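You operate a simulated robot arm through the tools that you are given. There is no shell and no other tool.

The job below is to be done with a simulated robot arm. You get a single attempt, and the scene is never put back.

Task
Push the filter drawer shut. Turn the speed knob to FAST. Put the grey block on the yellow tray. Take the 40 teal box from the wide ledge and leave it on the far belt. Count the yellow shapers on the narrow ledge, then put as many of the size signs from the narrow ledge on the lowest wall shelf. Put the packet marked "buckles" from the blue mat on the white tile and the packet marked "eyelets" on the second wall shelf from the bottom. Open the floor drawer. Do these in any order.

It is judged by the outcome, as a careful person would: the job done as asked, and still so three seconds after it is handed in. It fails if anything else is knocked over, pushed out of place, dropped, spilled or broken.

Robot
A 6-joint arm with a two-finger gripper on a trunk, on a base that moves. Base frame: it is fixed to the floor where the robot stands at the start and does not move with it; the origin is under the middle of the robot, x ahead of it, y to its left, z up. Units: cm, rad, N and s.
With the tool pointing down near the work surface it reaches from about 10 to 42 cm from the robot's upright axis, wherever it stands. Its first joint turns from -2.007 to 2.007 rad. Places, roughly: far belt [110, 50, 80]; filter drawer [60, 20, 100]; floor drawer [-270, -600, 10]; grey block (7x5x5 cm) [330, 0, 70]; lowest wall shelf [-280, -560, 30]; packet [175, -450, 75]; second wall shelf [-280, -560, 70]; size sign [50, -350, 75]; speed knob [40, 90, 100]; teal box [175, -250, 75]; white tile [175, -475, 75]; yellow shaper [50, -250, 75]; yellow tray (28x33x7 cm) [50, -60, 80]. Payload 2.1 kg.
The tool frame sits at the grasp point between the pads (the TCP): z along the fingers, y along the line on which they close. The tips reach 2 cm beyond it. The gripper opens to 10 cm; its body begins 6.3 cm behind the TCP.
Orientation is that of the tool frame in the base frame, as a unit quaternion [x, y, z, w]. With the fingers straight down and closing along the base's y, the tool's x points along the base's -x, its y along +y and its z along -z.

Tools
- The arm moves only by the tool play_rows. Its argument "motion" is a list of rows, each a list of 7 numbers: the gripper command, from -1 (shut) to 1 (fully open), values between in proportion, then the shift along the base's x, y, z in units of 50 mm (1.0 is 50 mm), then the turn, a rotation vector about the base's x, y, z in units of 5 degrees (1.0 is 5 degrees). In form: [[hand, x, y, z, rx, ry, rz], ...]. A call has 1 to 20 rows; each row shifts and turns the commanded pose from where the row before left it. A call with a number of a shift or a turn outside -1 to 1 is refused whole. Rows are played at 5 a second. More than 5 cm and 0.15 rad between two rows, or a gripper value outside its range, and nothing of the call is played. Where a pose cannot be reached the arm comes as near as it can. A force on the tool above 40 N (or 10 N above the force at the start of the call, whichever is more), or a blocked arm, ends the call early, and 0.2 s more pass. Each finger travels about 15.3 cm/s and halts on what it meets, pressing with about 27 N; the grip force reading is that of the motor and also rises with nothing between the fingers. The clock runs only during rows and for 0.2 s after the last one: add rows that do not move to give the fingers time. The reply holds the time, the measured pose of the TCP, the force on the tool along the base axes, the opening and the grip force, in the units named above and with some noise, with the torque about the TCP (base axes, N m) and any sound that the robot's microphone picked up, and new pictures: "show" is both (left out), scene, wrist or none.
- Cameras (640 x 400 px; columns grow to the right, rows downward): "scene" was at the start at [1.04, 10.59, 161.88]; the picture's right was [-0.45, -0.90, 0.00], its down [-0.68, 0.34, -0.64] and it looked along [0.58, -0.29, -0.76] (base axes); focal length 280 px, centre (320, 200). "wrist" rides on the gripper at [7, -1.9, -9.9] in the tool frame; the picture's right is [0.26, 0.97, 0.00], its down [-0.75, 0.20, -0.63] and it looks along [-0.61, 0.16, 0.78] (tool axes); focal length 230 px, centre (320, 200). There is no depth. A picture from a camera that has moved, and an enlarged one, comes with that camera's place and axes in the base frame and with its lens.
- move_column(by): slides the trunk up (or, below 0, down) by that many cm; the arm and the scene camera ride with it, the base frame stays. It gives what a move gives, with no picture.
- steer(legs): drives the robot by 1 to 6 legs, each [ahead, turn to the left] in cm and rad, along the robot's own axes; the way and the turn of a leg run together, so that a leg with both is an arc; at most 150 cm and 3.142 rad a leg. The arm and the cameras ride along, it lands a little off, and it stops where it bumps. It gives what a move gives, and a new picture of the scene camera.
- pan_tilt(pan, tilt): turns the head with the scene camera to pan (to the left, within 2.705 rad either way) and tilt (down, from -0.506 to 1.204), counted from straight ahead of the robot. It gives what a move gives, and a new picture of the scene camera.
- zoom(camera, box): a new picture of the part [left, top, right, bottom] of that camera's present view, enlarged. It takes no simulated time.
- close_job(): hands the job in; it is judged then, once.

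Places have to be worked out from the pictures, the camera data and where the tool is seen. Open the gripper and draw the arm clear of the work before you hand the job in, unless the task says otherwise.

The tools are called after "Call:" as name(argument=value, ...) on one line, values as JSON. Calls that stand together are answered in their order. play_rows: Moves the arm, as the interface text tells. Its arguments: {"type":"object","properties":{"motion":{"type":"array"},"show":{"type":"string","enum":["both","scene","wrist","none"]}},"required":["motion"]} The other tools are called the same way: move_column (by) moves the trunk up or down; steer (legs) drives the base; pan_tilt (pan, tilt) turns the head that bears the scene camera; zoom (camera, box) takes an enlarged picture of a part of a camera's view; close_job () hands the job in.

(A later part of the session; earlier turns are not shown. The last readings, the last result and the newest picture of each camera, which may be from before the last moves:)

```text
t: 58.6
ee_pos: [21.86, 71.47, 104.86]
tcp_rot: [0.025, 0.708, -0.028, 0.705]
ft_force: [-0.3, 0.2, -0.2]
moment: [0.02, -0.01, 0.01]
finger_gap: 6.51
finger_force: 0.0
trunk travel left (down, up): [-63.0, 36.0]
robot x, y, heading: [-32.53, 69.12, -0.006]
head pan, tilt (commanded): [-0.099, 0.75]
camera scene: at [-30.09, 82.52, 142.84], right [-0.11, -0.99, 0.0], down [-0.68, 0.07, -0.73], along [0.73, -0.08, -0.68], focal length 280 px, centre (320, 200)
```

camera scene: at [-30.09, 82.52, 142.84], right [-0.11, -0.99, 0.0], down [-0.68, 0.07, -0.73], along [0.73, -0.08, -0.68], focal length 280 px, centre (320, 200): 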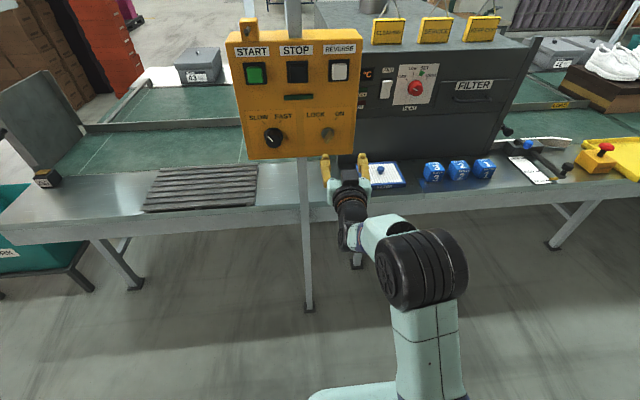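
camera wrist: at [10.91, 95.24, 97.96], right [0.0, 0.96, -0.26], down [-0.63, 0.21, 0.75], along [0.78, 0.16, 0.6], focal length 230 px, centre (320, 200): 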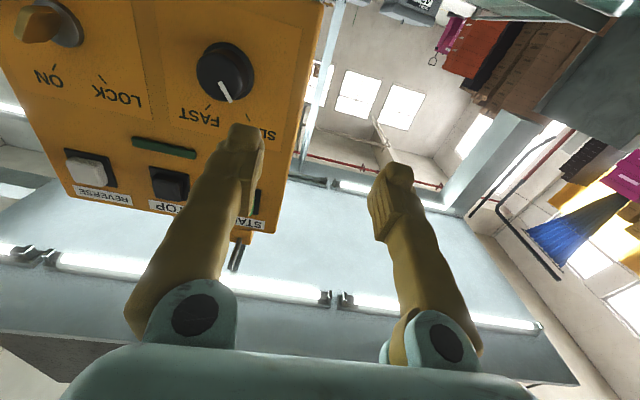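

I rotate the tool's yaw back to +x and move left to y≈87, then zoom on the knob from this place.

Call:
play_rows(motion=[[0.3, 0, 0.4, 0, 0, 0, 0.44], [0.3, 0, 0.4, 0, 0, 0, 0.44], [0.3, 0, 0.5, 0, 0, 0, 0], [0.3, 0, 0.5, 0, 0, 0, 0], [0.3, 0, 0.5, 0, 0, 0, 0], [0.3, 0, 0.5, 0, 0, 0, 0], [0.3, 0, 0.3, 0, 0, 0, 0], [0.3, 0, 0, 0, 0, 0, 0]])

Call:
zoom(camera="scene", box=[220, 90, 360, 190])

```text
t: 60.4
ee_pos: [21.91, 86.69, 104.73]
tcp_rot: [-0.001, 0.709, -0.003, 0.706]
ft_force: [-0.4, -0.3, -0.2]
moment: [-0.03, 0.0, -0.02]
finger_gap: 6.53
finger_force: 0.1
trunk travel left (down, up): [-63.0, 36.0]
robot x, y, heading: [-32.75, 69.74, 0.0]
head pan, tilt (commanded): [-0.099, 0.75]
camera scene: at [-30.08, 82.5, 142.85], right [-0.11, -0.99, 0.0], down [-0.68, 0.07, -0.73], along [0.73, -0.08, -0.68], focal length 280 px, centre (320, 200)
camera wrist: at [11.85, 84.83, 97.88], right [0.0, 0.96, -0.26], down [-0.63, 0.2, 0.75], along [0.78, 0.17, 0.6], focal length 230 px, centre (320, 200)
```

scene: 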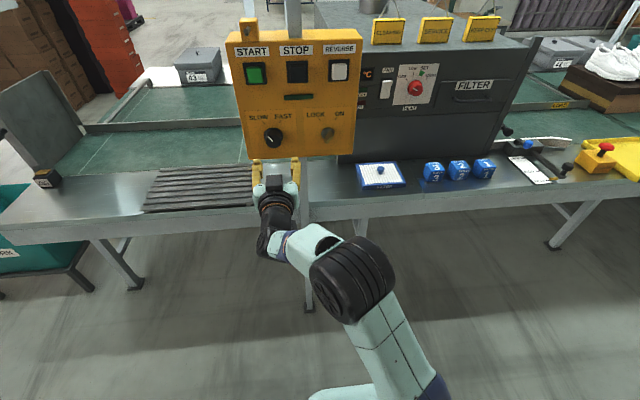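
wrist: 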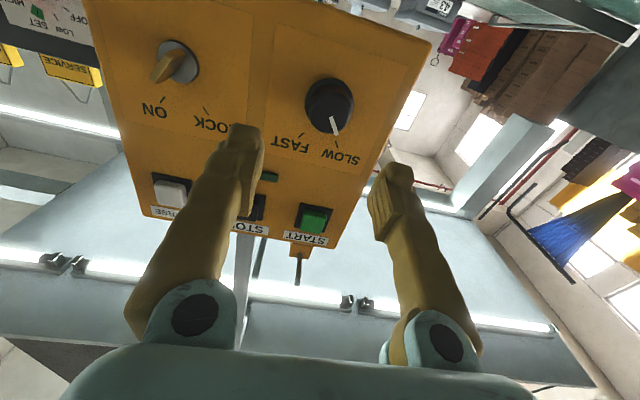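

```text
4.00 times, centred on (290, 140) of scene
camera zoom: at [-30.08, 82.5, 142.85], right [-0.11, -0.99, 0.0], down [-0.68, 0.07, -0.73], along [0.73, -0.08, -0.68], focal length 1120 px, centre (440, 440)
```

zoom: 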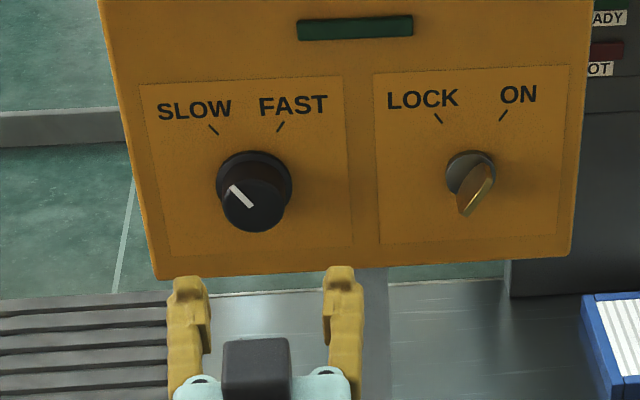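

No reach problems here. Both cameras put the knob cap centre at about [34.5, 87.6, 104.3]; I advance part-way (to x≈29) and recheck.

Call:
play_rows(motion=[[0.3, 0.3, 0.05, 0, 0, 0, 0], [0.3, 0.3, 0.05, 0, 0, 0, 0], [0.3, 0.3, 0.05, -0.05, 0, 0, 0], [0.3, 0.3, 0, 0, 0, 0, 0], [0.3, 0.2, 0, 0, 0, 0, 0], [0.3, 0, 0, 0, 0, 0, 0]])

Call:
zoom(camera="scene", box=[240, 110, 320, 160])

```text
t: 61.8
ee_pos: [28.87, 87.58, 104.41]
tcp_rot: [-0.002, 0.708, -0.002, 0.706]
ft_force: [-0.4, -0.7, -0.3]
moment: [0.02, -0.02, -0.01]
finger_gap: 6.49
finger_force: 0.1
trunk travel left (down, up): [-63.0, 36.0]
robot x, y, heading: [-32.82, 69.11, -0.008]
head pan, tilt (commanded): [-0.099, 0.75]
camera scene: at [-30.09, 82.52, 142.84], right [-0.11, -0.99, 0.0], down [-0.68, 0.07, -0.73], along [0.73, -0.08, -0.68], focal length 280 px, centre (320, 200)
camera wrist: at [18.81, 85.69, 97.63], right [0.0, 0.96, -0.26], down [-0.63, 0.2, 0.75], along [0.78, 0.17, 0.6], focal length 230 px, centre (320, 200)
```

scene: 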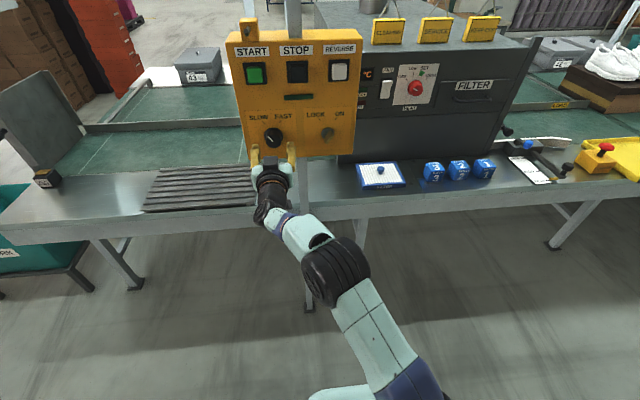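
wrist: 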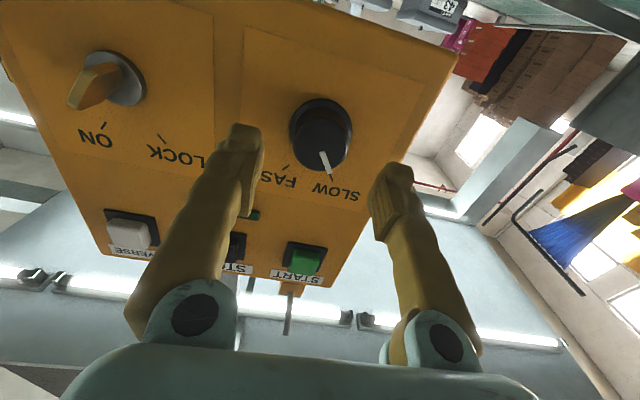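

```text
8.00 times, centred on (280, 135) of scene
camera zoom: at [-30.09, 82.52, 142.84], right [-0.11, -0.99, 0.0], down [-0.68, 0.07, -0.73], along [0.73, -0.08, -0.68], focal length 2241 px, centre (640, 720)
```

zoom: 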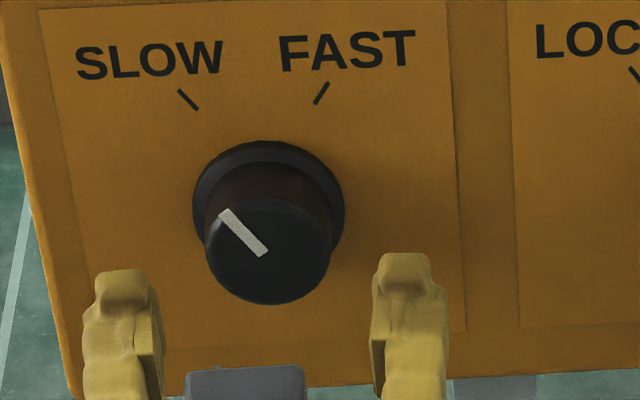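

Combining views: cap front centre ≈ [34.3, 87.8, 104.6], cap ≈2 cm long. I advance so the tips reach x≈35.8 and then close.

Call:
play_rows(motion=[[0.3, 0.25, 0.04, 0.04, 0, 0, 0], [0.3, 0.25, 0, 0, 0, 0, 0], [0.3, 0.25, 0, 0, 0, 0, 0], [0.3, 0.2, 0, 0, 0, 0, 0], [0.3, 0, 0, 0, 0, 0, 0]])

Call:
zoom(camera="scene", box=[240, 110, 320, 160])

```text
t: 63.0
ee_pos: [33.0, 88.13, 104.65]
tcp_rot: [-0.004, 0.709, 0.0, 0.706]
ft_force: [-0.2, 0.1, 0.2]
moment: [-0.04, -0.01, -0.01]
finger_gap: 6.47
finger_force: 0.0
out of reach, approached as far as the arm can: row 4
trunk travel left (down, up): [-63.0, 36.0]
robot x, y, heading: [-32.37, 69.49, -0.012]
head pan, tilt (commanded): [-0.099, 0.75]
camera scene: at [-30.09, 82.51, 142.84], right [-0.11, -0.99, 0.0], down [-0.68, 0.07, -0.73], along [0.73, -0.08, -0.68], focal length 280 px, centre (320, 200)
camera wrist: at [23.04, 86.17, 97.81], right [0.0, 0.96, -0.26], down [-0.63, 0.2, 0.75], along [0.78, 0.17, 0.6], focal length 230 px, centre (320, 200)
```

scene: 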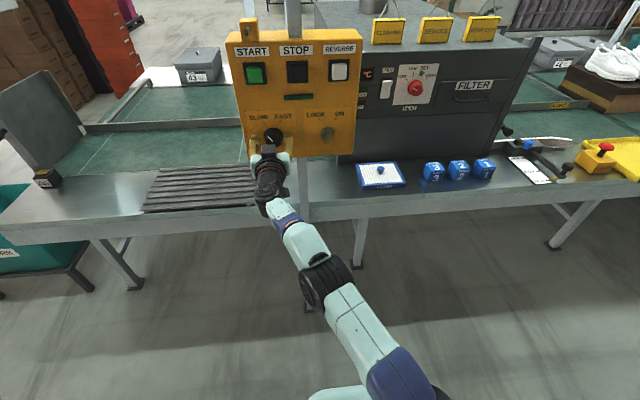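
wrist: 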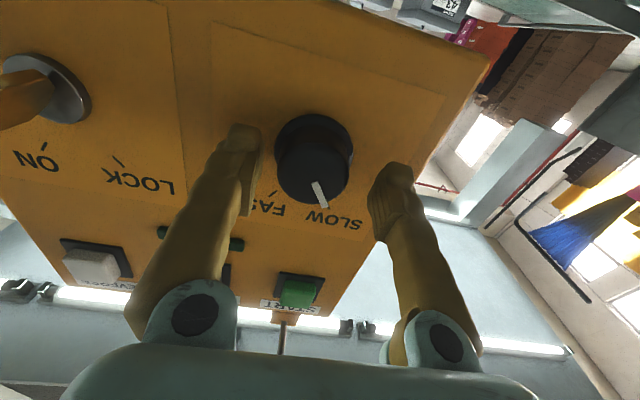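

```text
8.00 times, centred on (280, 135) of scene
camera zoom: at [-30.09, 82.51, 142.84], right [-0.11, -0.99, 0.0], down [-0.68, 0.07, -0.73], along [0.73, -0.08, -0.68], focal length 2241 px, centre (640, 720)
```

zoom: 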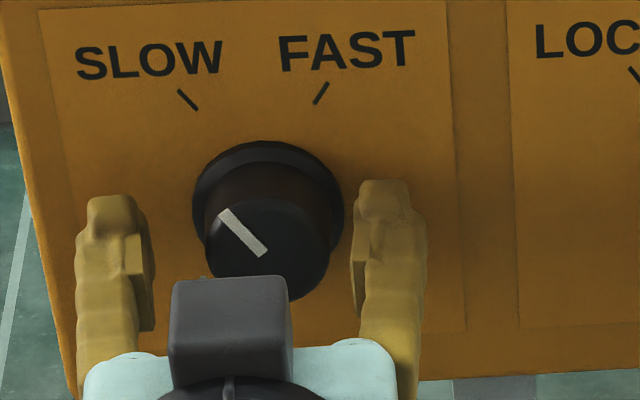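

I'm at the arm's outer reach limit, so I pull the tool back 9 cm, drive 7 cm forward and re-approach.

Call:
play_rows(motion=[[0.3, -0.5, 0, 0, 0, 0, 0], [0.3, -0.5, 0, 0, 0, 0, 0], [0.3, -0.5, 0, 0, 0, 0, 0], [0.3, -0.5, 0, 0, 0, 0, 0], [0.3, 0, 0, 0, 0, 0, 0]], show="none")

Call:
steer(legs=[[7, 0]])

```text
t: 64.2
ee_pos: [22.8, 88.22, 104.59]
tcp_rot: [-0.002, 0.708, -0.001, 0.706]
ft_force: [0.4, 0.8, -0.8]
moment: [0.02, 0.02, -0.01]
finger_gap: 6.5
finger_force: 0.0
trunk travel left (down, up): [-63.0, 36.0]
robot x, y, heading: [-32.47, 69.32, -0.004]
head pan, tilt (commanded): [-0.099, 0.75]
```

```text
t: 65.2
ee_pos: [29.59, 88.18, 104.71]
tcp_rot: [-0.002, 0.708, -0.002, 0.706]
ft_force: [0.0, -0.7, -0.4]
moment: [-0.01, 0.0, 0.01]
finger_gap: 6.51
finger_force: 0.1
trunk travel left (down, up): [-63.0, 36.0]
robot x, y, heading: [-25.69, 68.9, -0.009]
head pan, tilt (commanded): [-0.099, 0.75]
camera scene: at [-23.41, 82.46, 142.85], right [-0.11, -0.99, 0.0], down [-0.68, 0.07, -0.73], along [0.73, -0.08, -0.68], focal length 280 px, centre (320, 200)
```

scene: 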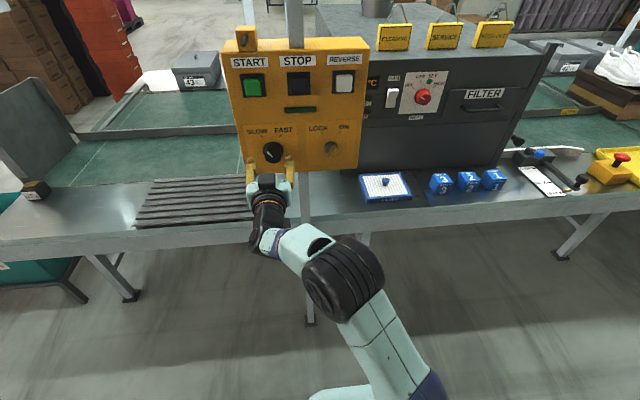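

TCP is at [29.6, 88.2, 104.7]; I shift 0.6 cm right and advance 4.4 cm to x≈34.

Call:
play_rows(motion=[[0.3, 0.2, -0.12, -0.02, 0, 0, 0], [0.3, 0.25, 0, 0, 0, 0, 0], [0.3, 0.25, 0, 0, 0, 0, 0], [0.3, 0.2, 0, 0, 0, 0, 0], [0.3, 0, 0, 0, 0, 0, 0]])

Call:
zoom(camera="scene", box=[235, 120, 315, 170])

```text
t: 66.4
ee_pos: [34.2, 87.65, 104.75]
tcp_rot: [-0.003, 0.709, -0.001, 0.706]
ft_force: [-0.1, 0.5, -0.7]
moment: [0.03, 0.03, 0.02]
finger_gap: 6.51
finger_force: 0.0
trunk travel left (down, up): [-63.0, 36.0]
robot x, y, heading: [-25.72, 69.19, -0.009]
head pan, tilt (commanded): [-0.099, 0.75]
camera scene: at [-23.23, 82.48, 142.84], right [-0.11, -0.99, 0.0], down [-0.68, 0.07, -0.73], along [0.73, -0.08, -0.68], focal length 280 px, centre (320, 200)
camera wrist: at [24.15, 85.63, 97.84], right [0.0, 0.96, -0.26], down [-0.63, 0.2, 0.75], along [0.78, 0.17, 0.6], focal length 230 px, centre (320, 200)
```

scene: 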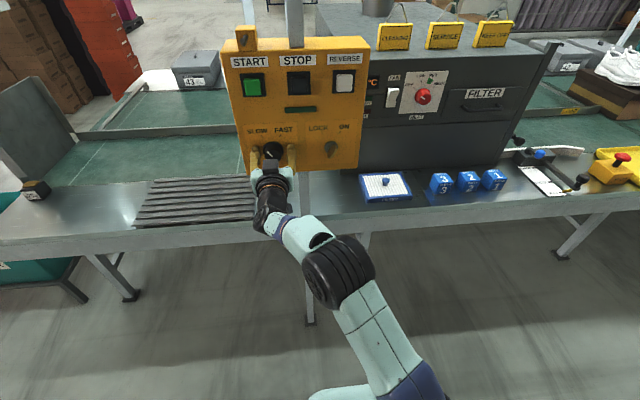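
wrist: 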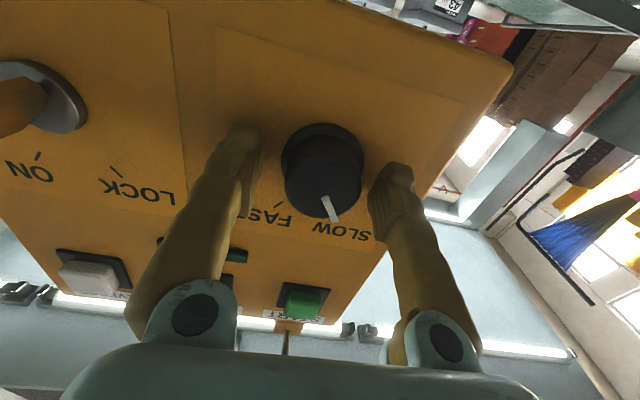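

```text
8.00 times, centred on (275, 145) of scene
camera zoom: at [-23.23, 82.48, 142.84], right [-0.11, -0.99, 0.0], down [-0.68, 0.07, -0.73], along [0.73, -0.08, -0.68], focal length 2241 px, centre (680, 640)
```

zoom: 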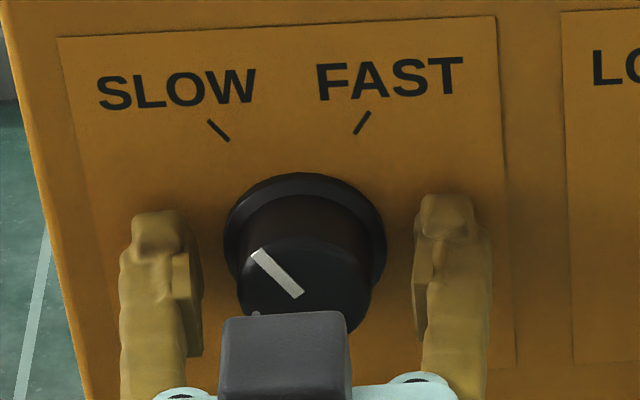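

Fingers flank the cap evenly. I close on the knob.

Call:
play_rows(motion=[[-0.4, 0, 0, 0, 0, 0, 0], [-0.6, 0, 0, 0, 0, 0, 0], [-1, 0, 0, 0, 0, 0, 0], [-1, 0, 0, 0, 0, 0, 0]])

```text
t: 67.4
ee_pos: [34.26, 87.68, 104.79]
tcp_rot: [-0.002, 0.708, -0.001, 0.706]
ft_force: [2.4, 3.2, 2.9]
moment: [-0.01, 0.0, 0.09]
finger_gap: 4.0
finger_force: 44.9
trunk travel left (down, up): [-63.0, 36.0]
robot x, y, heading: [-25.5, 68.95, -0.006]
head pan, tilt (commanded): [-0.099, 0.75]
camera scene: at [-23.19, 82.6, 142.83], right [-0.11, -0.99, 0.0], down [-0.68, 0.07, -0.73], along [0.73, -0.08, -0.68], focal length 280 px, centre (320, 200)
camera wrist: at [24.16, 85.74, 97.83], right [0.0, 0.96, -0.26], down [-0.63, 0.2, 0.75], along [0.78, 0.17, 0.6], focal length 230 px, centre (320, 200)
```

scene: 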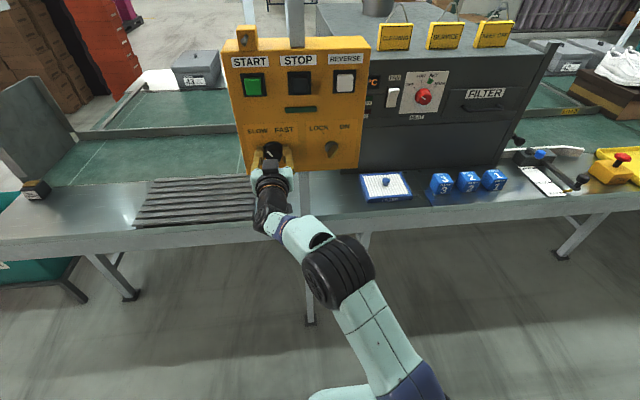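
wrist: 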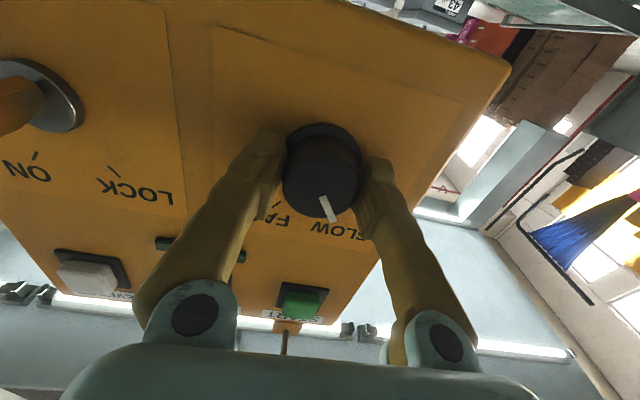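

The knob is gripped (4.0 cm). I rotate clockwise (about +x), 30° first.

Call:
play_rows(motion=[[-1, 0, 0, 0, 1, 0, 0], [-1, 0, 0, 0, 1, 0, 0], [-1, 0, 0, 0, 1, 0, 0], [-1, 0, 0, 0, 1, 0, 0], [-1, 0, 0, 0, 1, 0, 0], [-1, 0, 0, 0, 1, 0, 0]])

Call:
zoom(camera="scene", box=[235, 120, 315, 170])

```text
t: 68.8
ee_pos: [34.15, 87.49, 104.56]
tcp_rot: [0.18, 0.685, 0.182, 0.682]
ft_force: [9.6, 4.6, 12.8]
moment: [0.05, -0.83, -0.33]
finger_gap: 4.0
finger_force: 44.8
trunk travel left (down, up): [-63.0, 36.0]
robot x, y, heading: [-25.77, 69.04, -0.01]
head pan, tilt (commanded): [-0.099, 0.75]
camera scene: at [-23.2, 82.59, 142.83], right [-0.11, -0.99, 0.0], down [-0.68, 0.07, -0.73], along [0.73, -0.08, -0.68], focal length 280 px, centre (320, 200)
camera wrist: at [24.16, 89.39, 97.76], right [0.0, 0.97, 0.26], down [-0.63, -0.2, 0.75], along [0.78, -0.16, 0.61], focal length 230 px, centre (320, 200)
```

scene: 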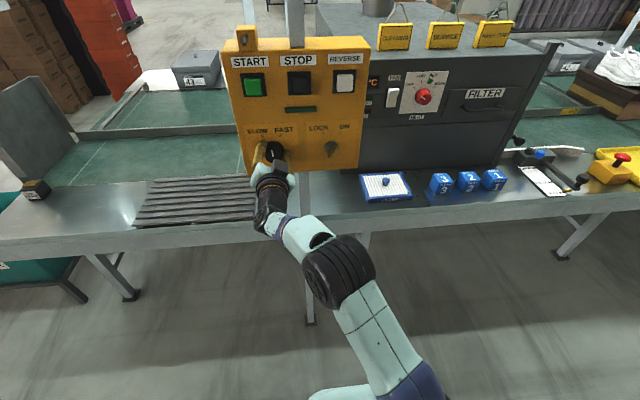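
wrist: 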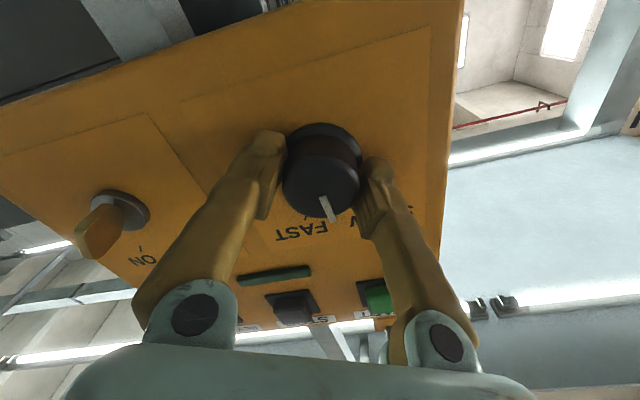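

```text
8.00 times, centred on (275, 145) of scene
camera zoom: at [-23.2, 82.59, 142.83], right [-0.11, -0.99, 0.0], down [-0.68, 0.07, -0.73], along [0.73, -0.08, -0.68], focal length 2241 px, centre (680, 640)
```

zoom: 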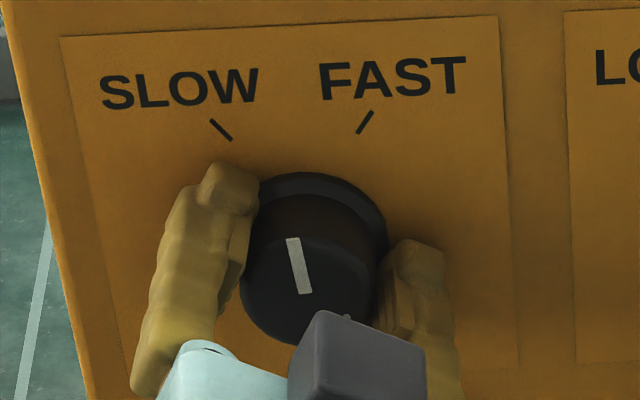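

The pointer turned with the gripper and is now nearly upright. I turn another 35°.

Call:
play_rows(motion=[[-1, 0, 0, 0, 1, 0, 0], [-1, 0, 0, 0, 1, 0, 0], [-1, 0, 0, 0, 1, 0, 0], [-1, 0, 0, 0, 1, 0, 0], [-1, 0, 0, 0, 1, 0, 0], [-1, 0, 0, 0, 1, 0, 0], [-1, 0, 0, 0, 1, 0, 0]])

Call:
zoom(camera="scene", box=[235, 120, 315, 170])

```text
t: 69.4
ee_pos: [34.15, 87.6, 104.64]
tcp_rot: [0.237, 0.675, 0.226, 0.661]
ft_force: [-22.9, -12.0, -3.8]
moment: [-0.04, -0.15, 0.78]
finger_gap: 4.01
finger_force: 45.2
out of reach, approached as far as the arm can: row 1, 2
trunk travel left (down, up): [-63.0, 36.0]
robot x, y, heading: [-25.52, 69.49, -0.011]
head pan, tilt (commanded): [-0.099, 0.75]
stopped in row 2: the force on the tool passed its limit at 53 N (the readings are from after the stop); the commanded pose is now the measured one
camera scene: at [-24.19, 82.01, 142.9], right [-0.11, -0.99, 0.0], down [-0.67, 0.08, -0.74], along [0.73, -0.08, -0.68], focal length 280 px, centre (320, 200)
camera wrist: at [24.06, 90.52, 98.34], right [0.02, 0.92, 0.4], down [-0.62, -0.3, 0.73], along [0.79, -0.26, 0.56], focal length 230 px, centre (320, 200)
```

scene: 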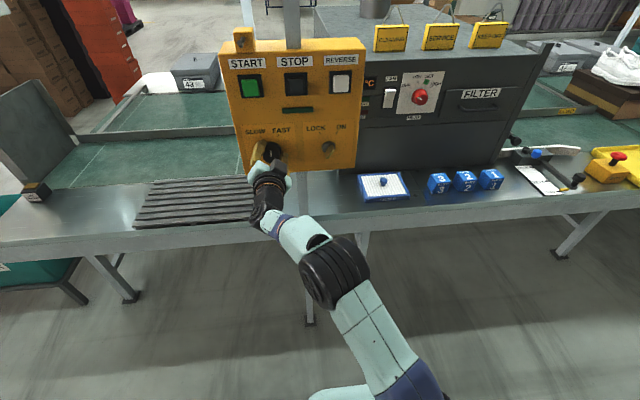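
wrist: 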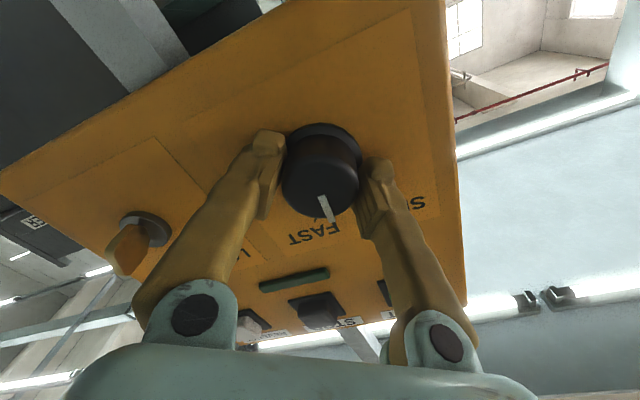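

```text
8.00 times, centred on (275, 145) of scene
camera zoom: at [-24.19, 82.01, 142.9], right [-0.11, -0.99, 0.0], down [-0.67, 0.08, -0.74], along [0.73, -0.08, -0.68], focal length 2241 px, centre (680, 640)
```

zoom: 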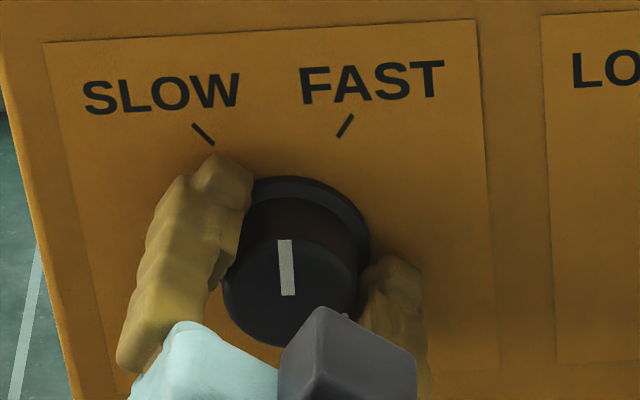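

The wrist hit its roll limit at ~38° (pointer now ~10° past upright). I release, back out, roll the tool the other way, and will re-grip for the remainder.

Call:
play_rows(motion=[[0.3, 0, 0, 0, 0, 0, 0], [0.3, 0, 0, 0, 0, 0, 0], [0.3, 0, 0, 0, 0, 0, 0], [0.3, -0.3, 0, 0, 0, 0, 0], [0.3, -0.4, 0, 0, 0, 0, 0], [0.3, -0.4, 0, 0, 0, 0, 0], [0.3, 0, 0, 0, -1, 0, 0], [0.3, 0, 0, 0, -1, 0, 0], [0.3, 0, 0, 0, -1, 0, 0], [0.3, 0, 0, 0, -1, 0, 0], [0.3, 0, 0, 0, -1, 0, 0], [0.3, 0, 0, 0, -1, 0, 0], [0.3, 0, 0, 0, -1, 0, 0], [0.3, 0, 0, 0, -1, 0, 0], [0.3, 0, 0, 0, -1, 0, 0], [0.3, 0, 0, 0, -1, 0, 0], [0.3, 0, 0, 0, 0, 0, 0]])

Call:
zoom(camera="scene", box=[235, 120, 315, 170])

```text
t: 73.0
ee_pos: [30.56, 89.58, 105.82]
tcp_rot: [-0.066, 0.709, -0.083, 0.697]
ft_force: [0.3, -0.4, 0.4]
moment: [0.01, 0.02, 0.0]
finger_gap: 6.5
finger_force: 0.0
out of reach, approached as far as the arm can: row 4, 5, 6
trunk travel left (down, up): [-63.0, 36.0]
robot x, y, heading: [-25.94, 69.22, -0.01]
head pan, tilt (commanded): [-0.099, 0.75]
camera scene: at [-23.24, 82.47, 142.84], right [-0.11, -0.99, 0.0], down [-0.68, 0.07, -0.73], along [0.73, -0.08, -0.68], focal length 280 px, centre (320, 200)
camera wrist: at [20.29, 86.69, 99.64], right [0.02, 0.89, -0.45], down [-0.61, 0.37, 0.7], along [0.79, 0.27, 0.55], focal length 230 px, centre (320, 200)
```

scene: 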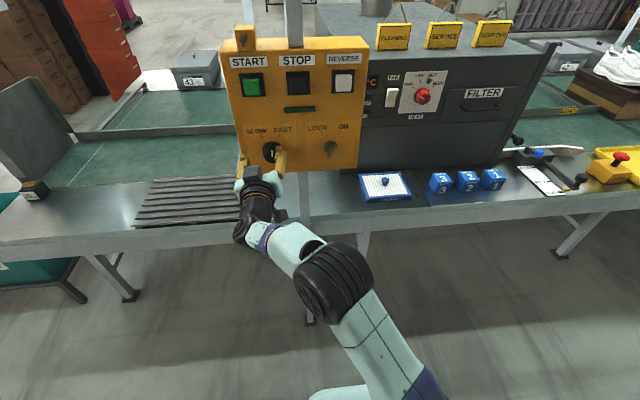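
wrist: 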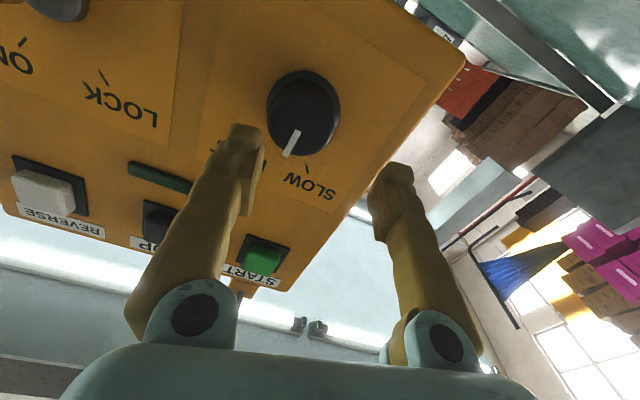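

```text
8.00 times, centred on (275, 145) of scene
camera zoom: at [-23.24, 82.47, 142.84], right [-0.11, -0.99, 0.0], down [-0.68, 0.07, -0.73], along [0.73, -0.08, -0.68], focal length 2241 px, centre (680, 640)
```

zoom: 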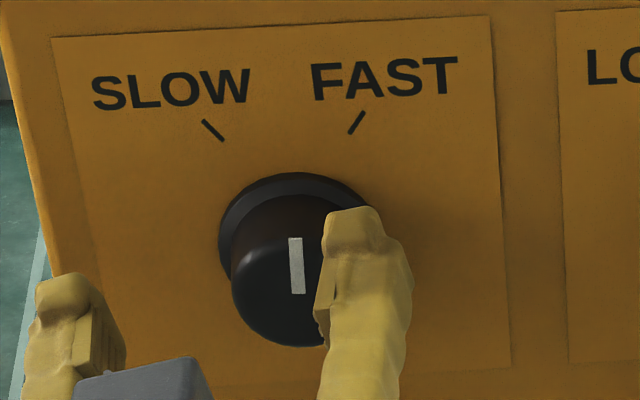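

The open fingers are clear but off-centre at [30.6, 89.6, 105.8]. I step back, recentre on the knob axis and straighten the tool.

Call:
play_rows(motion=[[0.3, -0.5, 0, 0, 0, -0.17, 0.3], [0.3, 0, -0.2, -0.1, 0, 0, 0], [0.3, 0, -0.2, -0.12, 0, 0, 0], [0.3, 0, 0, 0, 0, 0, 0]])

Call:
zoom(camera="scene", box=[235, 120, 315, 170])

```text
t: 74.0
ee_pos: [27.86, 87.62, 104.79]
tcp_rot: [-0.074, 0.703, -0.074, 0.704]
ft_force: [-1.4, 0.6, -0.5]
moment: [-0.04, -0.01, -0.03]
finger_gap: 6.5
finger_force: 0.0
trunk travel left (down, up): [-63.0, 36.0]
robot x, y, heading: [-26.0, 69.11, -0.009]
head pan, tilt (commanded): [-0.099, 0.75]
camera scene: at [-23.24, 82.48, 142.84], right [-0.11, -0.99, 0.0], down [-0.68, 0.07, -0.73], along [0.73, -0.08, -0.68], focal length 280 px, centre (320, 200)
camera wrist: at [17.92, 84.41, 98.34], right [0.0, 0.89, -0.45], down [-0.63, 0.35, 0.69], along [0.78, 0.29, 0.56], focal length 230 px, centre (320, 200)
```

scene: 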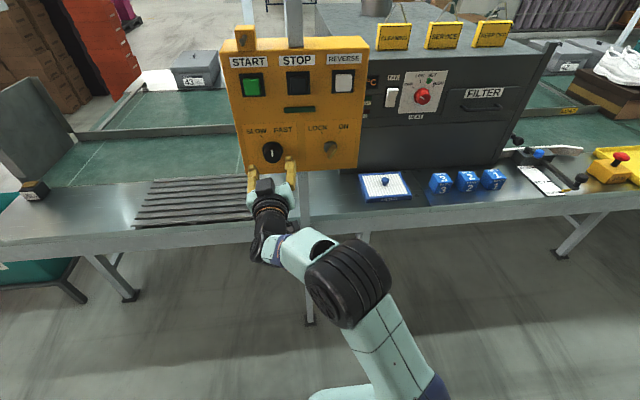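
wrist: 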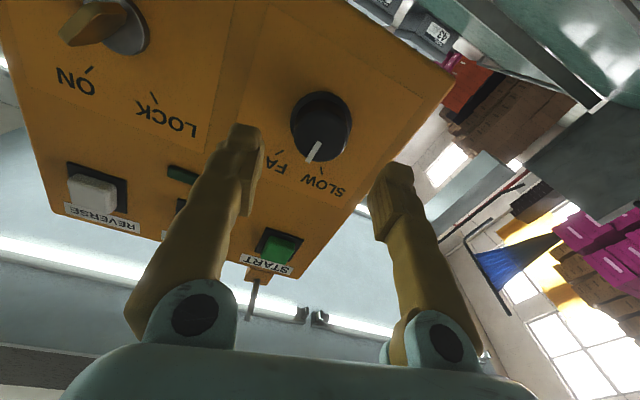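

```text
8.00 times, centred on (275, 145) of scene
camera zoom: at [-23.24, 82.48, 142.84], right [-0.11, -0.99, 0.0], down [-0.68, 0.07, -0.73], along [0.73, -0.08, -0.68], focal length 2241 px, centre (680, 640)
```

zoom: 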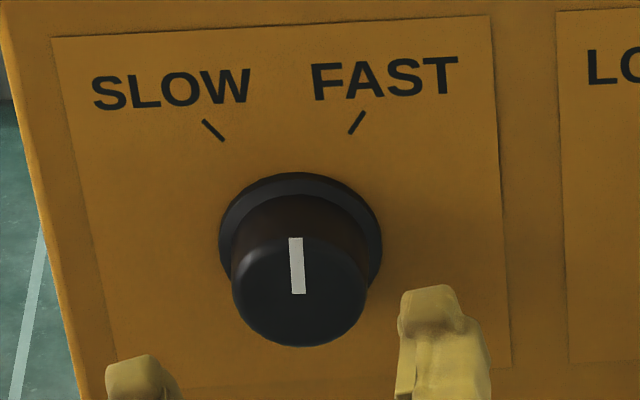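

The knob pointer is nearly upright and the tool is centred. I roll 15° further counter-clockwise for margin, then advance to x≈34.1.

Call:
play_rows(motion=[[0.3, 0, 0, 0, -1, 0, 0], [0.3, 0, 0, 0, -1, 0, 0], [0.3, 0, 0, 0, -1, 0, 0], [0.3, 0.3, 0, 0, 0, 0, 0], [0.3, 0.3, 0, 0, 0, 0, 0], [0.3, 0.3, 0, 0, 0, 0, 0], [0.3, 0.3, 0, 0, 0, 0, 0], [0.3, 0.05, 0, 0, 0, 0, 0], [0.3, 0, 0, 0, 0, 0, 0]])

Call:
zoom(camera="scene", box=[235, 120, 315, 170])

```text
t: 76.0
ee_pos: [34.39, 87.67, 104.74]
tcp_rot: [-0.165, 0.687, -0.165, 0.688]
ft_force: [0.1, -0.7, -0.1]
moment: [0.01, -0.04, 0.01]
finger_gap: 6.53
finger_force: 0.1
trunk travel left (down, up): [-63.0, 36.0]
robot x, y, heading: [-25.83, 69.03, -0.01]
head pan, tilt (commanded): [-0.099, 0.75]
camera scene: at [-23.23, 82.47, 142.84], right [-0.11, -0.99, 0.0], down [-0.68, 0.07, -0.73], along [0.73, -0.08, -0.68], focal length 280 px, centre (320, 200)
camera wrist: at [24.33, 82.83, 99.51], right [0.0, 0.74, -0.67], down [-0.63, 0.52, 0.58], along [0.78, 0.42, 0.47], focal length 230 px, centre (320, 200)
```

scene: 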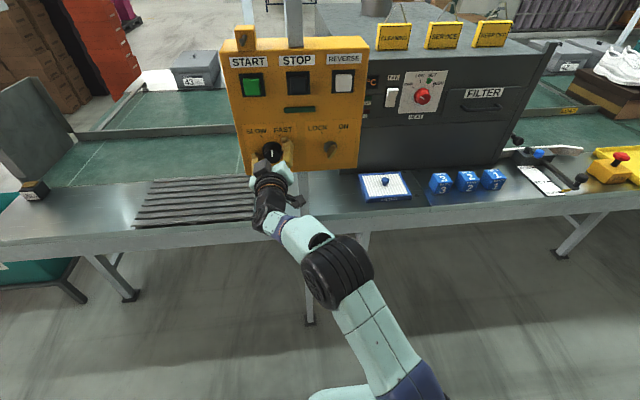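
wrist: 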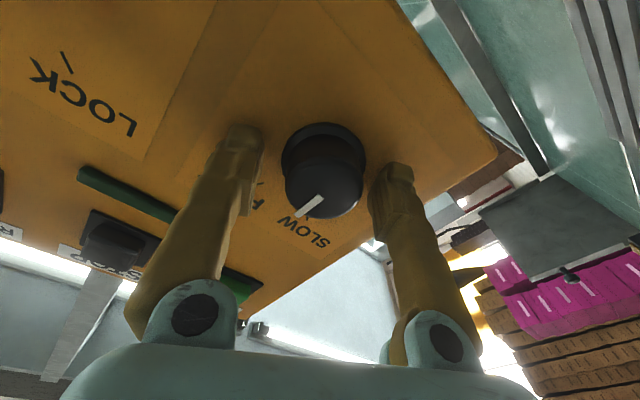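

```text
8.00 times, centred on (275, 145) of scene
camera zoom: at [-23.23, 82.47, 142.84], right [-0.11, -0.99, 0.0], down [-0.68, 0.07, -0.73], along [0.73, -0.08, -0.68], focal length 2241 px, centre (680, 640)
```

zoom: 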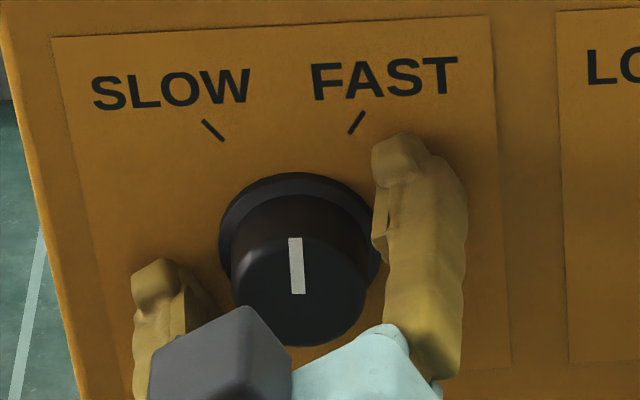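

Fingers flank the knob again. I close and turn +30°.

Call:
play_rows(motion=[[-0.4, 0, 0, 0, 0, 0, 0], [-0.6, 0, 0, 0, 0, 0, 0], [-1, 0, 0, 0, 0, 0, 0], [-1, 0, 0, 0, 0, 0, 0], [-1, 0, 0, 0, 1, 0, 0], [-1, 0, 0, 0, 1, 0, 0], [-1, 0, 0, 0, 1, 0, 0], [-1, 0, 0, 0, 1, 0, 0], [-1, 0, 0, 0, 1, 0, 0], [-1, 0, 0, 0, 1, 0, 0], [-1, 0, 0, 0, 0, 0, 0]])

Call:
zoom(camera="scene", box=[235, 120, 315, 170])

```text
t: 78.4
ee_pos: [34.17, 87.69, 104.77]
tcp_rot: [0.019, 0.706, 0.018, 0.707]
ft_force: [-5.3, -2.0, -5.3]
moment: [0.03, -0.21, -0.17]
finger_gap: 3.99
finger_force: 44.9
trunk travel left (down, up): [-63.0, 36.0]
robot x, y, heading: [-25.58, 69.36, -0.008]
head pan, tilt (commanded): [-0.099, 0.75]
camera scene: at [-23.32, 82.44, 142.84], right [-0.11, -0.99, 0.0], down [-0.68, 0.07, -0.73], along [0.73, -0.08, -0.68], focal length 280 px, centre (320, 200)
camera wrist: at [24.22, 86.18, 97.77], right [0.0, 0.98, -0.2], down [-0.63, 0.16, 0.76], along [0.78, 0.13, 0.62], focal length 230 px, centre (320, 200)
```

scene: 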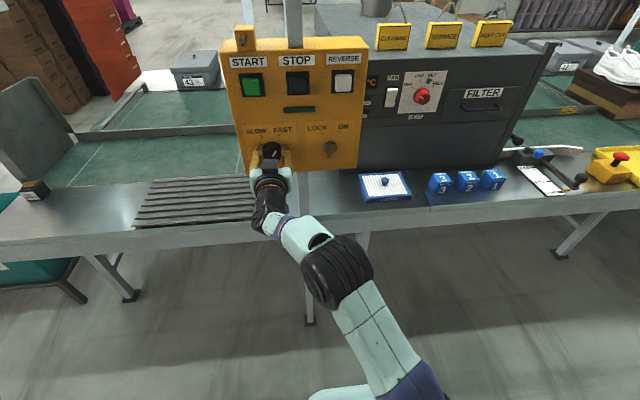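
wrist: 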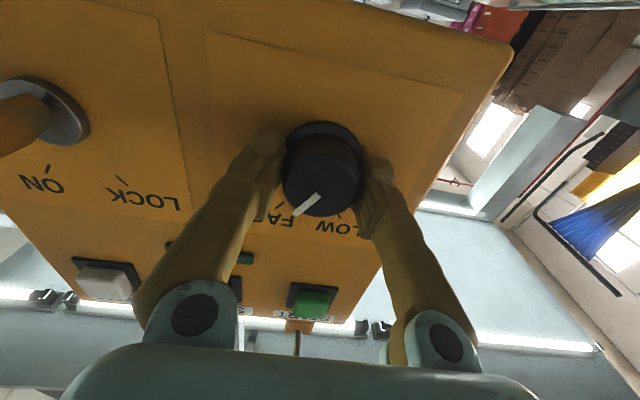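

```text
8.00 times, centred on (275, 145) of scene
camera zoom: at [-23.32, 82.44, 142.84], right [-0.11, -0.99, 0.0], down [-0.68, 0.07, -0.73], along [0.73, -0.08, -0.68], focal length 2241 px, centre (680, 640)
```

zoom: 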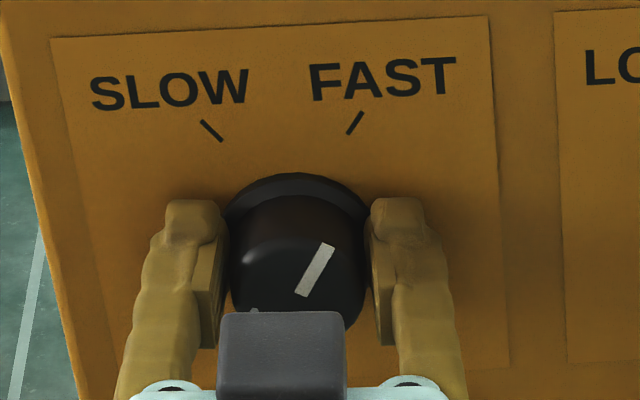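

Pointer is at about +31° vs. −32° initially at SLOW, so it's essentially on the FAST tick; I add 2.5° and release, backing straight out.

Call:
play_rows(motion=[[-1, 0, 0, 0, 0.5, 0, 0], [-1, 0, 0, 0, 0, 0, 0], [0.3, 0, 0, 0, 0, 0, 0], [0.3, 0, 0, 0, 0, 0, 0], [0.3, 0, 0, 0, 0, 0, 0], [0.3, -0.3, 0, 0, 0, 0, 0], [0.3, -0.3, 0, 0, 0, 0, 0], [0.3, -0.4, 0, 0, 0, 0, 0], [0.3, -0.5, 0, 0, 0, 0, 0], [0.3, 0, 0, 0, 0, 0, 0]])

Call:
zoom(camera="scene", box=[235, 120, 315, 170])

```text
t: 80.6
ee_pos: [26.82, 87.66, 104.73]
tcp_rot: [0.034, 0.706, 0.034, 0.707]
ft_force: [0.6, -0.6, -1.2]
moment: [-0.03, -0.03, -0.02]
finger_gap: 6.51
finger_force: 0.0
trunk travel left (down, up): [-63.0, 36.0]
robot x, y, heading: [-25.66, 69.21, -0.012]
head pan, tilt (commanded): [-0.099, 0.75]
camera scene: at [-23.19, 82.47, 142.84], right [-0.11, -0.99, 0.0], down [-0.68, 0.07, -0.73], along [0.73, -0.08, -0.68], focal length 280 px, centre (320, 200)
camera wrist: at [16.83, 86.46, 97.66], right [0.0, 0.99, -0.16], down [-0.63, 0.13, 0.77], along [0.78, 0.1, 0.62], focal length 230 px, centre (320, 200)
```

scene: 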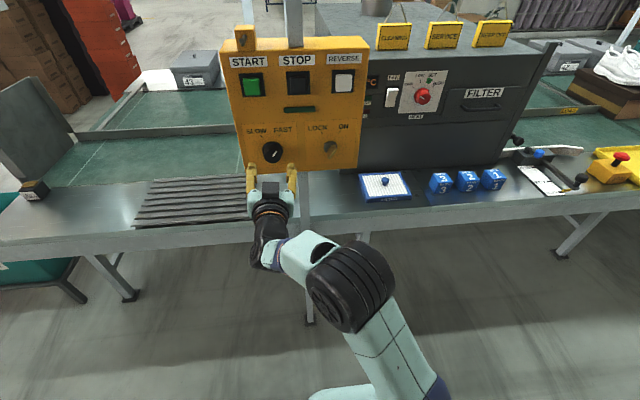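
wrist: 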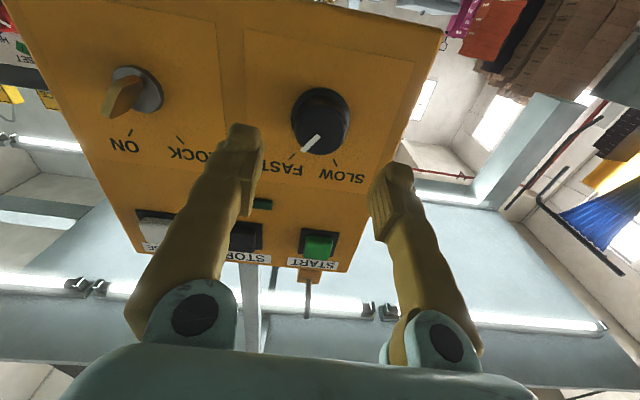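

```text
8.00 times, centred on (275, 145) of scene
camera zoom: at [-23.19, 82.47, 142.84], right [-0.11, -0.99, 0.0], down [-0.68, 0.07, -0.73], along [0.73, -0.08, -0.68], focal length 2241 px, centre (680, 640)
```

zoom: 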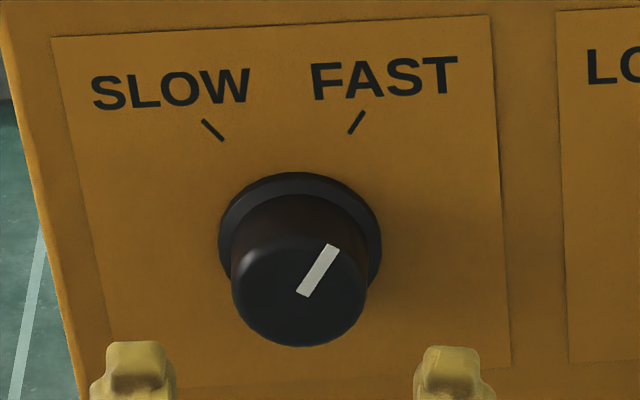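

The pointer is parallel to the FAST tick: the knob is set. I fold the arm back to a tool-down travel pose close to the robot.

Call:
play_rows(motion=[[0, -0.5, 0, 0, -0.55, 0, 0], [0, -0.5, 0, 0, -0.55, 0, 0], [0, -0.18, -0.3, 0.05, 0, 1, 0], [0, -0.18, -0.3, 0.05, 0, 1, 0], [0, -0.18, -0.3, 0.05, 0, 1, 0], [0, -0.18, -0.3, 0.05, 0, 1, 0], [0, -0.18, -0.3, 0.05, 0, 1, 0], [0, -0.18, -0.3, 0.05, 0, 1, 0], [0, -0.18, -0.3, 0.05, 0, 1, 0], [0, -0.18, -0.3, 0.05, 0, 1, 0], [0, -0.18, -0.3, 0.05, 0, 1, 0], [0, -0.18, -0.3, 0.05, 0, 1, 0], [0, -0.18, -0.3, 0.05, 0, 1, 0], [0, -0.18, -0.3, 0.05, 0, 1, 0], [0, -0.18, -0.3, 0.05, 0, 1, 0], [0, -0.18, -0.3, 0.05, 0, 1, 0], [0, -0.18, -0.3, 0.05, 0, 1, 0], [0, -0.18, -0.3, 0.05, 0, 1, 0]])

```text
t: 84.4
ee_pos: [7.27, 63.43, 108.85]
tcp_rot: [0.001, 0.996, 0.001, 0.087]
ft_force: [0.2, -0.3, 0.2]
moment: [-0.01, 0.01, 0.01]
finger_gap: 4.98
finger_force: 0.0
trunk travel left (down, up): [-63.0, 36.0]
robot x, y, heading: [-25.8, 69.5, -0.011]
head pan, tilt (commanded): [-0.099, 0.75]
camera scene: at [-23.2, 82.38, 142.85], right [-0.11, -0.99, 0.0], down [-0.68, 0.07, -0.73], along [0.73, -0.08, -0.68], focal length 280 px, centre (320, 200)
camera wrist: at [-1.39, 61.6, 117.49], right [-0.25, 0.97, -0.04], down [0.63, 0.2, 0.75], along [0.73, 0.16, -0.66], focal length 230 px, centre (320, 200)
```

scene: 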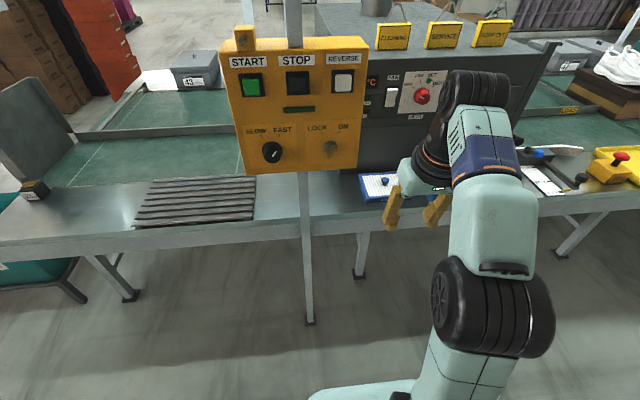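
wrist: 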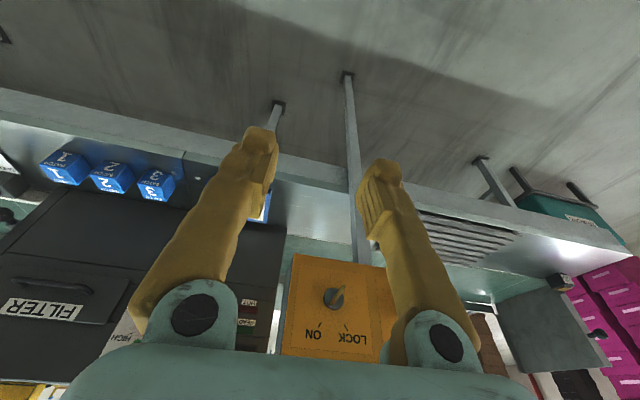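

I finish levelling the tool and look to the left to find a route around the line's left end to the far side.

Call:
play_rows(motion=[[0, -0.2, 0, 0.2, 0, 1, 0], [0, -0.2, 0, 0.2, 0, 1, 0], [0, 0, 0, 0, 0, 0, 0]], show="none")

Call:
pan_tilt(pan=0.8, tilt=0.45)

Call:
pan_tilt(pan=0.25, tilt=0.3)

```text
t: 85.2
ee_pos: [4.8, 63.88, 109.32]
tcp_rot: [0.0, 1.0, -0.001, 0.001]
ft_force: [0.5, -0.4, -0.4]
moment: [-0.01, 0.01, 0.02]
finger_gap: 4.99
finger_force: 0.0
out of reach, approached as far as the arm can: row 2
trunk travel left (down, up): [-63.0, 36.0]
robot x, y, heading: [-25.63, 69.63, -0.007]
head pan, tilt (commanded): [-0.099, 0.75]
```

```text
t: 86.4
ee_pos: [4.73, 63.78, 109.19]
tcp_rot: [0.0, 1.0, 0.0, 0.002]
ft_force: [-0.3, -0.7, 0.8]
moment: [0.02, -0.01, 0.04]
finger_gap: 4.99
finger_force: 0.1
trunk travel left (down, up): [-63.0, 36.0]
robot x, y, heading: [-25.47, 68.92, -0.007]
head pan, tilt (commanded): [0.799, 0.45]
camera scene: at [-25.01, 89.88, 145.48], right [0.71, -0.7, 0.0], down [-0.31, -0.31, -0.9], along [0.63, 0.64, -0.44], focal length 280 px, centre (320, 200)
```

scene: 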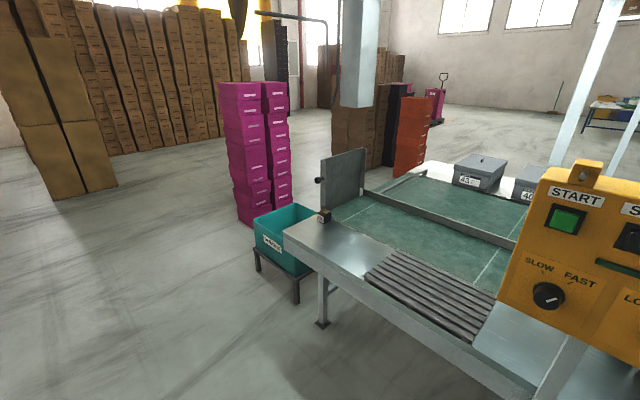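

```text
t: 87.4
ee_pos: [4.75, 63.86, 109.31]
tcp_rot: [0.0, 1.0, 0.0, 0.001]
ft_force: [0.1, -0.1, -0.2]
moment: [0.0, 0.02, 0.02]
finger_gap: 4.98
finger_force: 0.1
trunk travel left (down, up): [-63.0, 36.0]
robot x, y, heading: [-25.6, 69.76, -0.007]
head pan, tilt (commanded): [0.25, 0.3]
camera scene: at [-22.42, 85.59, 146.88], right [0.24, -0.97, 0.0], down [-0.29, -0.07, -0.96], along [0.93, 0.23, -0.3], focal length 280 px, centre (320, 200)
```

scene: 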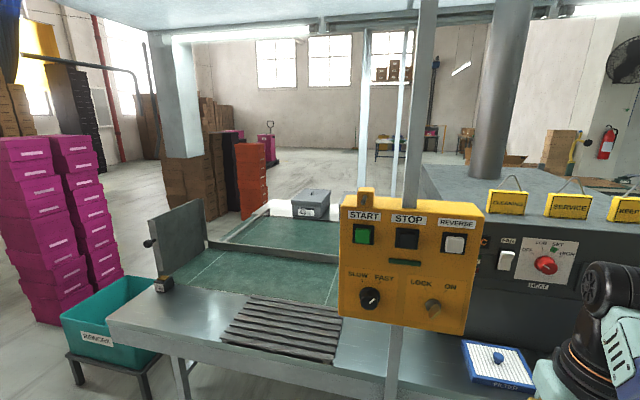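

The passage on the left end looks to lie between the rework bin and the magenta stacks. I drive up along +y and look again from there.

Call:
steer(legs=[[0, 1.571], [120, 0]])

Call:
pan_tilt(pan=-0.9, tilt=0.55)

```text
t: 97.4
ee_pos: [-22.99, 221.89, 109.48]
tcp_rot: [0.714, -0.7, -0.001, -0.001]
ft_force: [-0.1, -0.1, 0.8]
moment: [0.03, -0.02, -0.01]
finger_gap: 4.99
finger_force: 0.0
trunk travel left (down, up): [-63.0, 36.0]
robot x, y, heading: [-27.89, 191.22, 1.583]
head pan, tilt (commanded): [0.25, 0.3]
camera scene: at [-44.05, 194.03, 146.88], right [0.97, 0.26, 0.0], down [0.08, -0.29, -0.96], along [-0.25, 0.92, -0.3], focal length 280 px, centre (320, 200)
```

scene: 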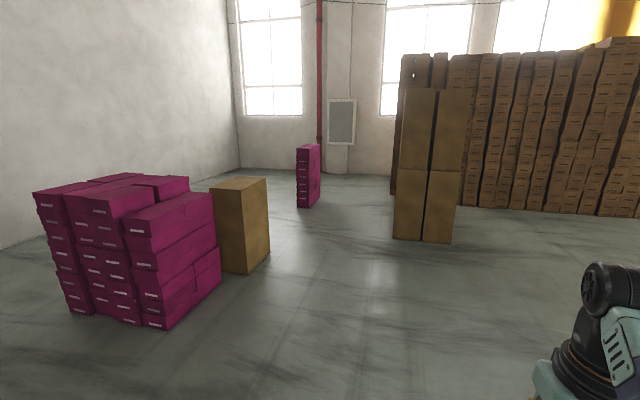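

```text
t: 98.8
ee_pos: [-23.04, 221.68, 109.34]
tcp_rot: [0.715, -0.7, -0.001, -0.001]
ft_force: [-0.7, 0.4, 0.3]
moment: [-0.02, -0.02, -0.01]
finger_gap: 4.99
finger_force: 0.0
trunk travel left (down, up): [-63.0, 36.0]
robot x, y, heading: [-28.01, 191.06, 1.583]
head pan, tilt (commanded): [-0.901, 0.55]
camera scene: at [-34.67, 190.68, 144.59], right [0.63, -0.78, 0.0], down [-0.41, -0.33, -0.85], along [0.66, 0.54, -0.52], focal length 280 px, centre (320, 200)
```

scene: 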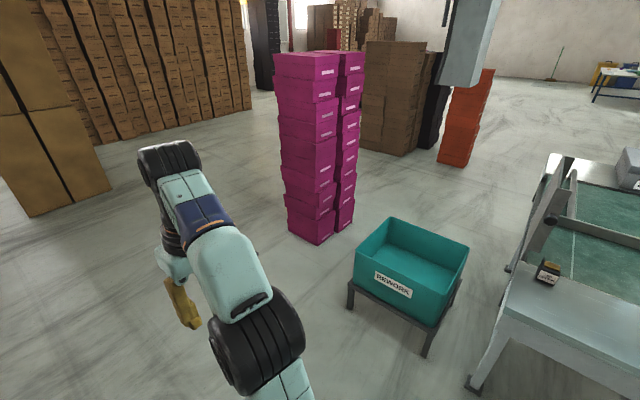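

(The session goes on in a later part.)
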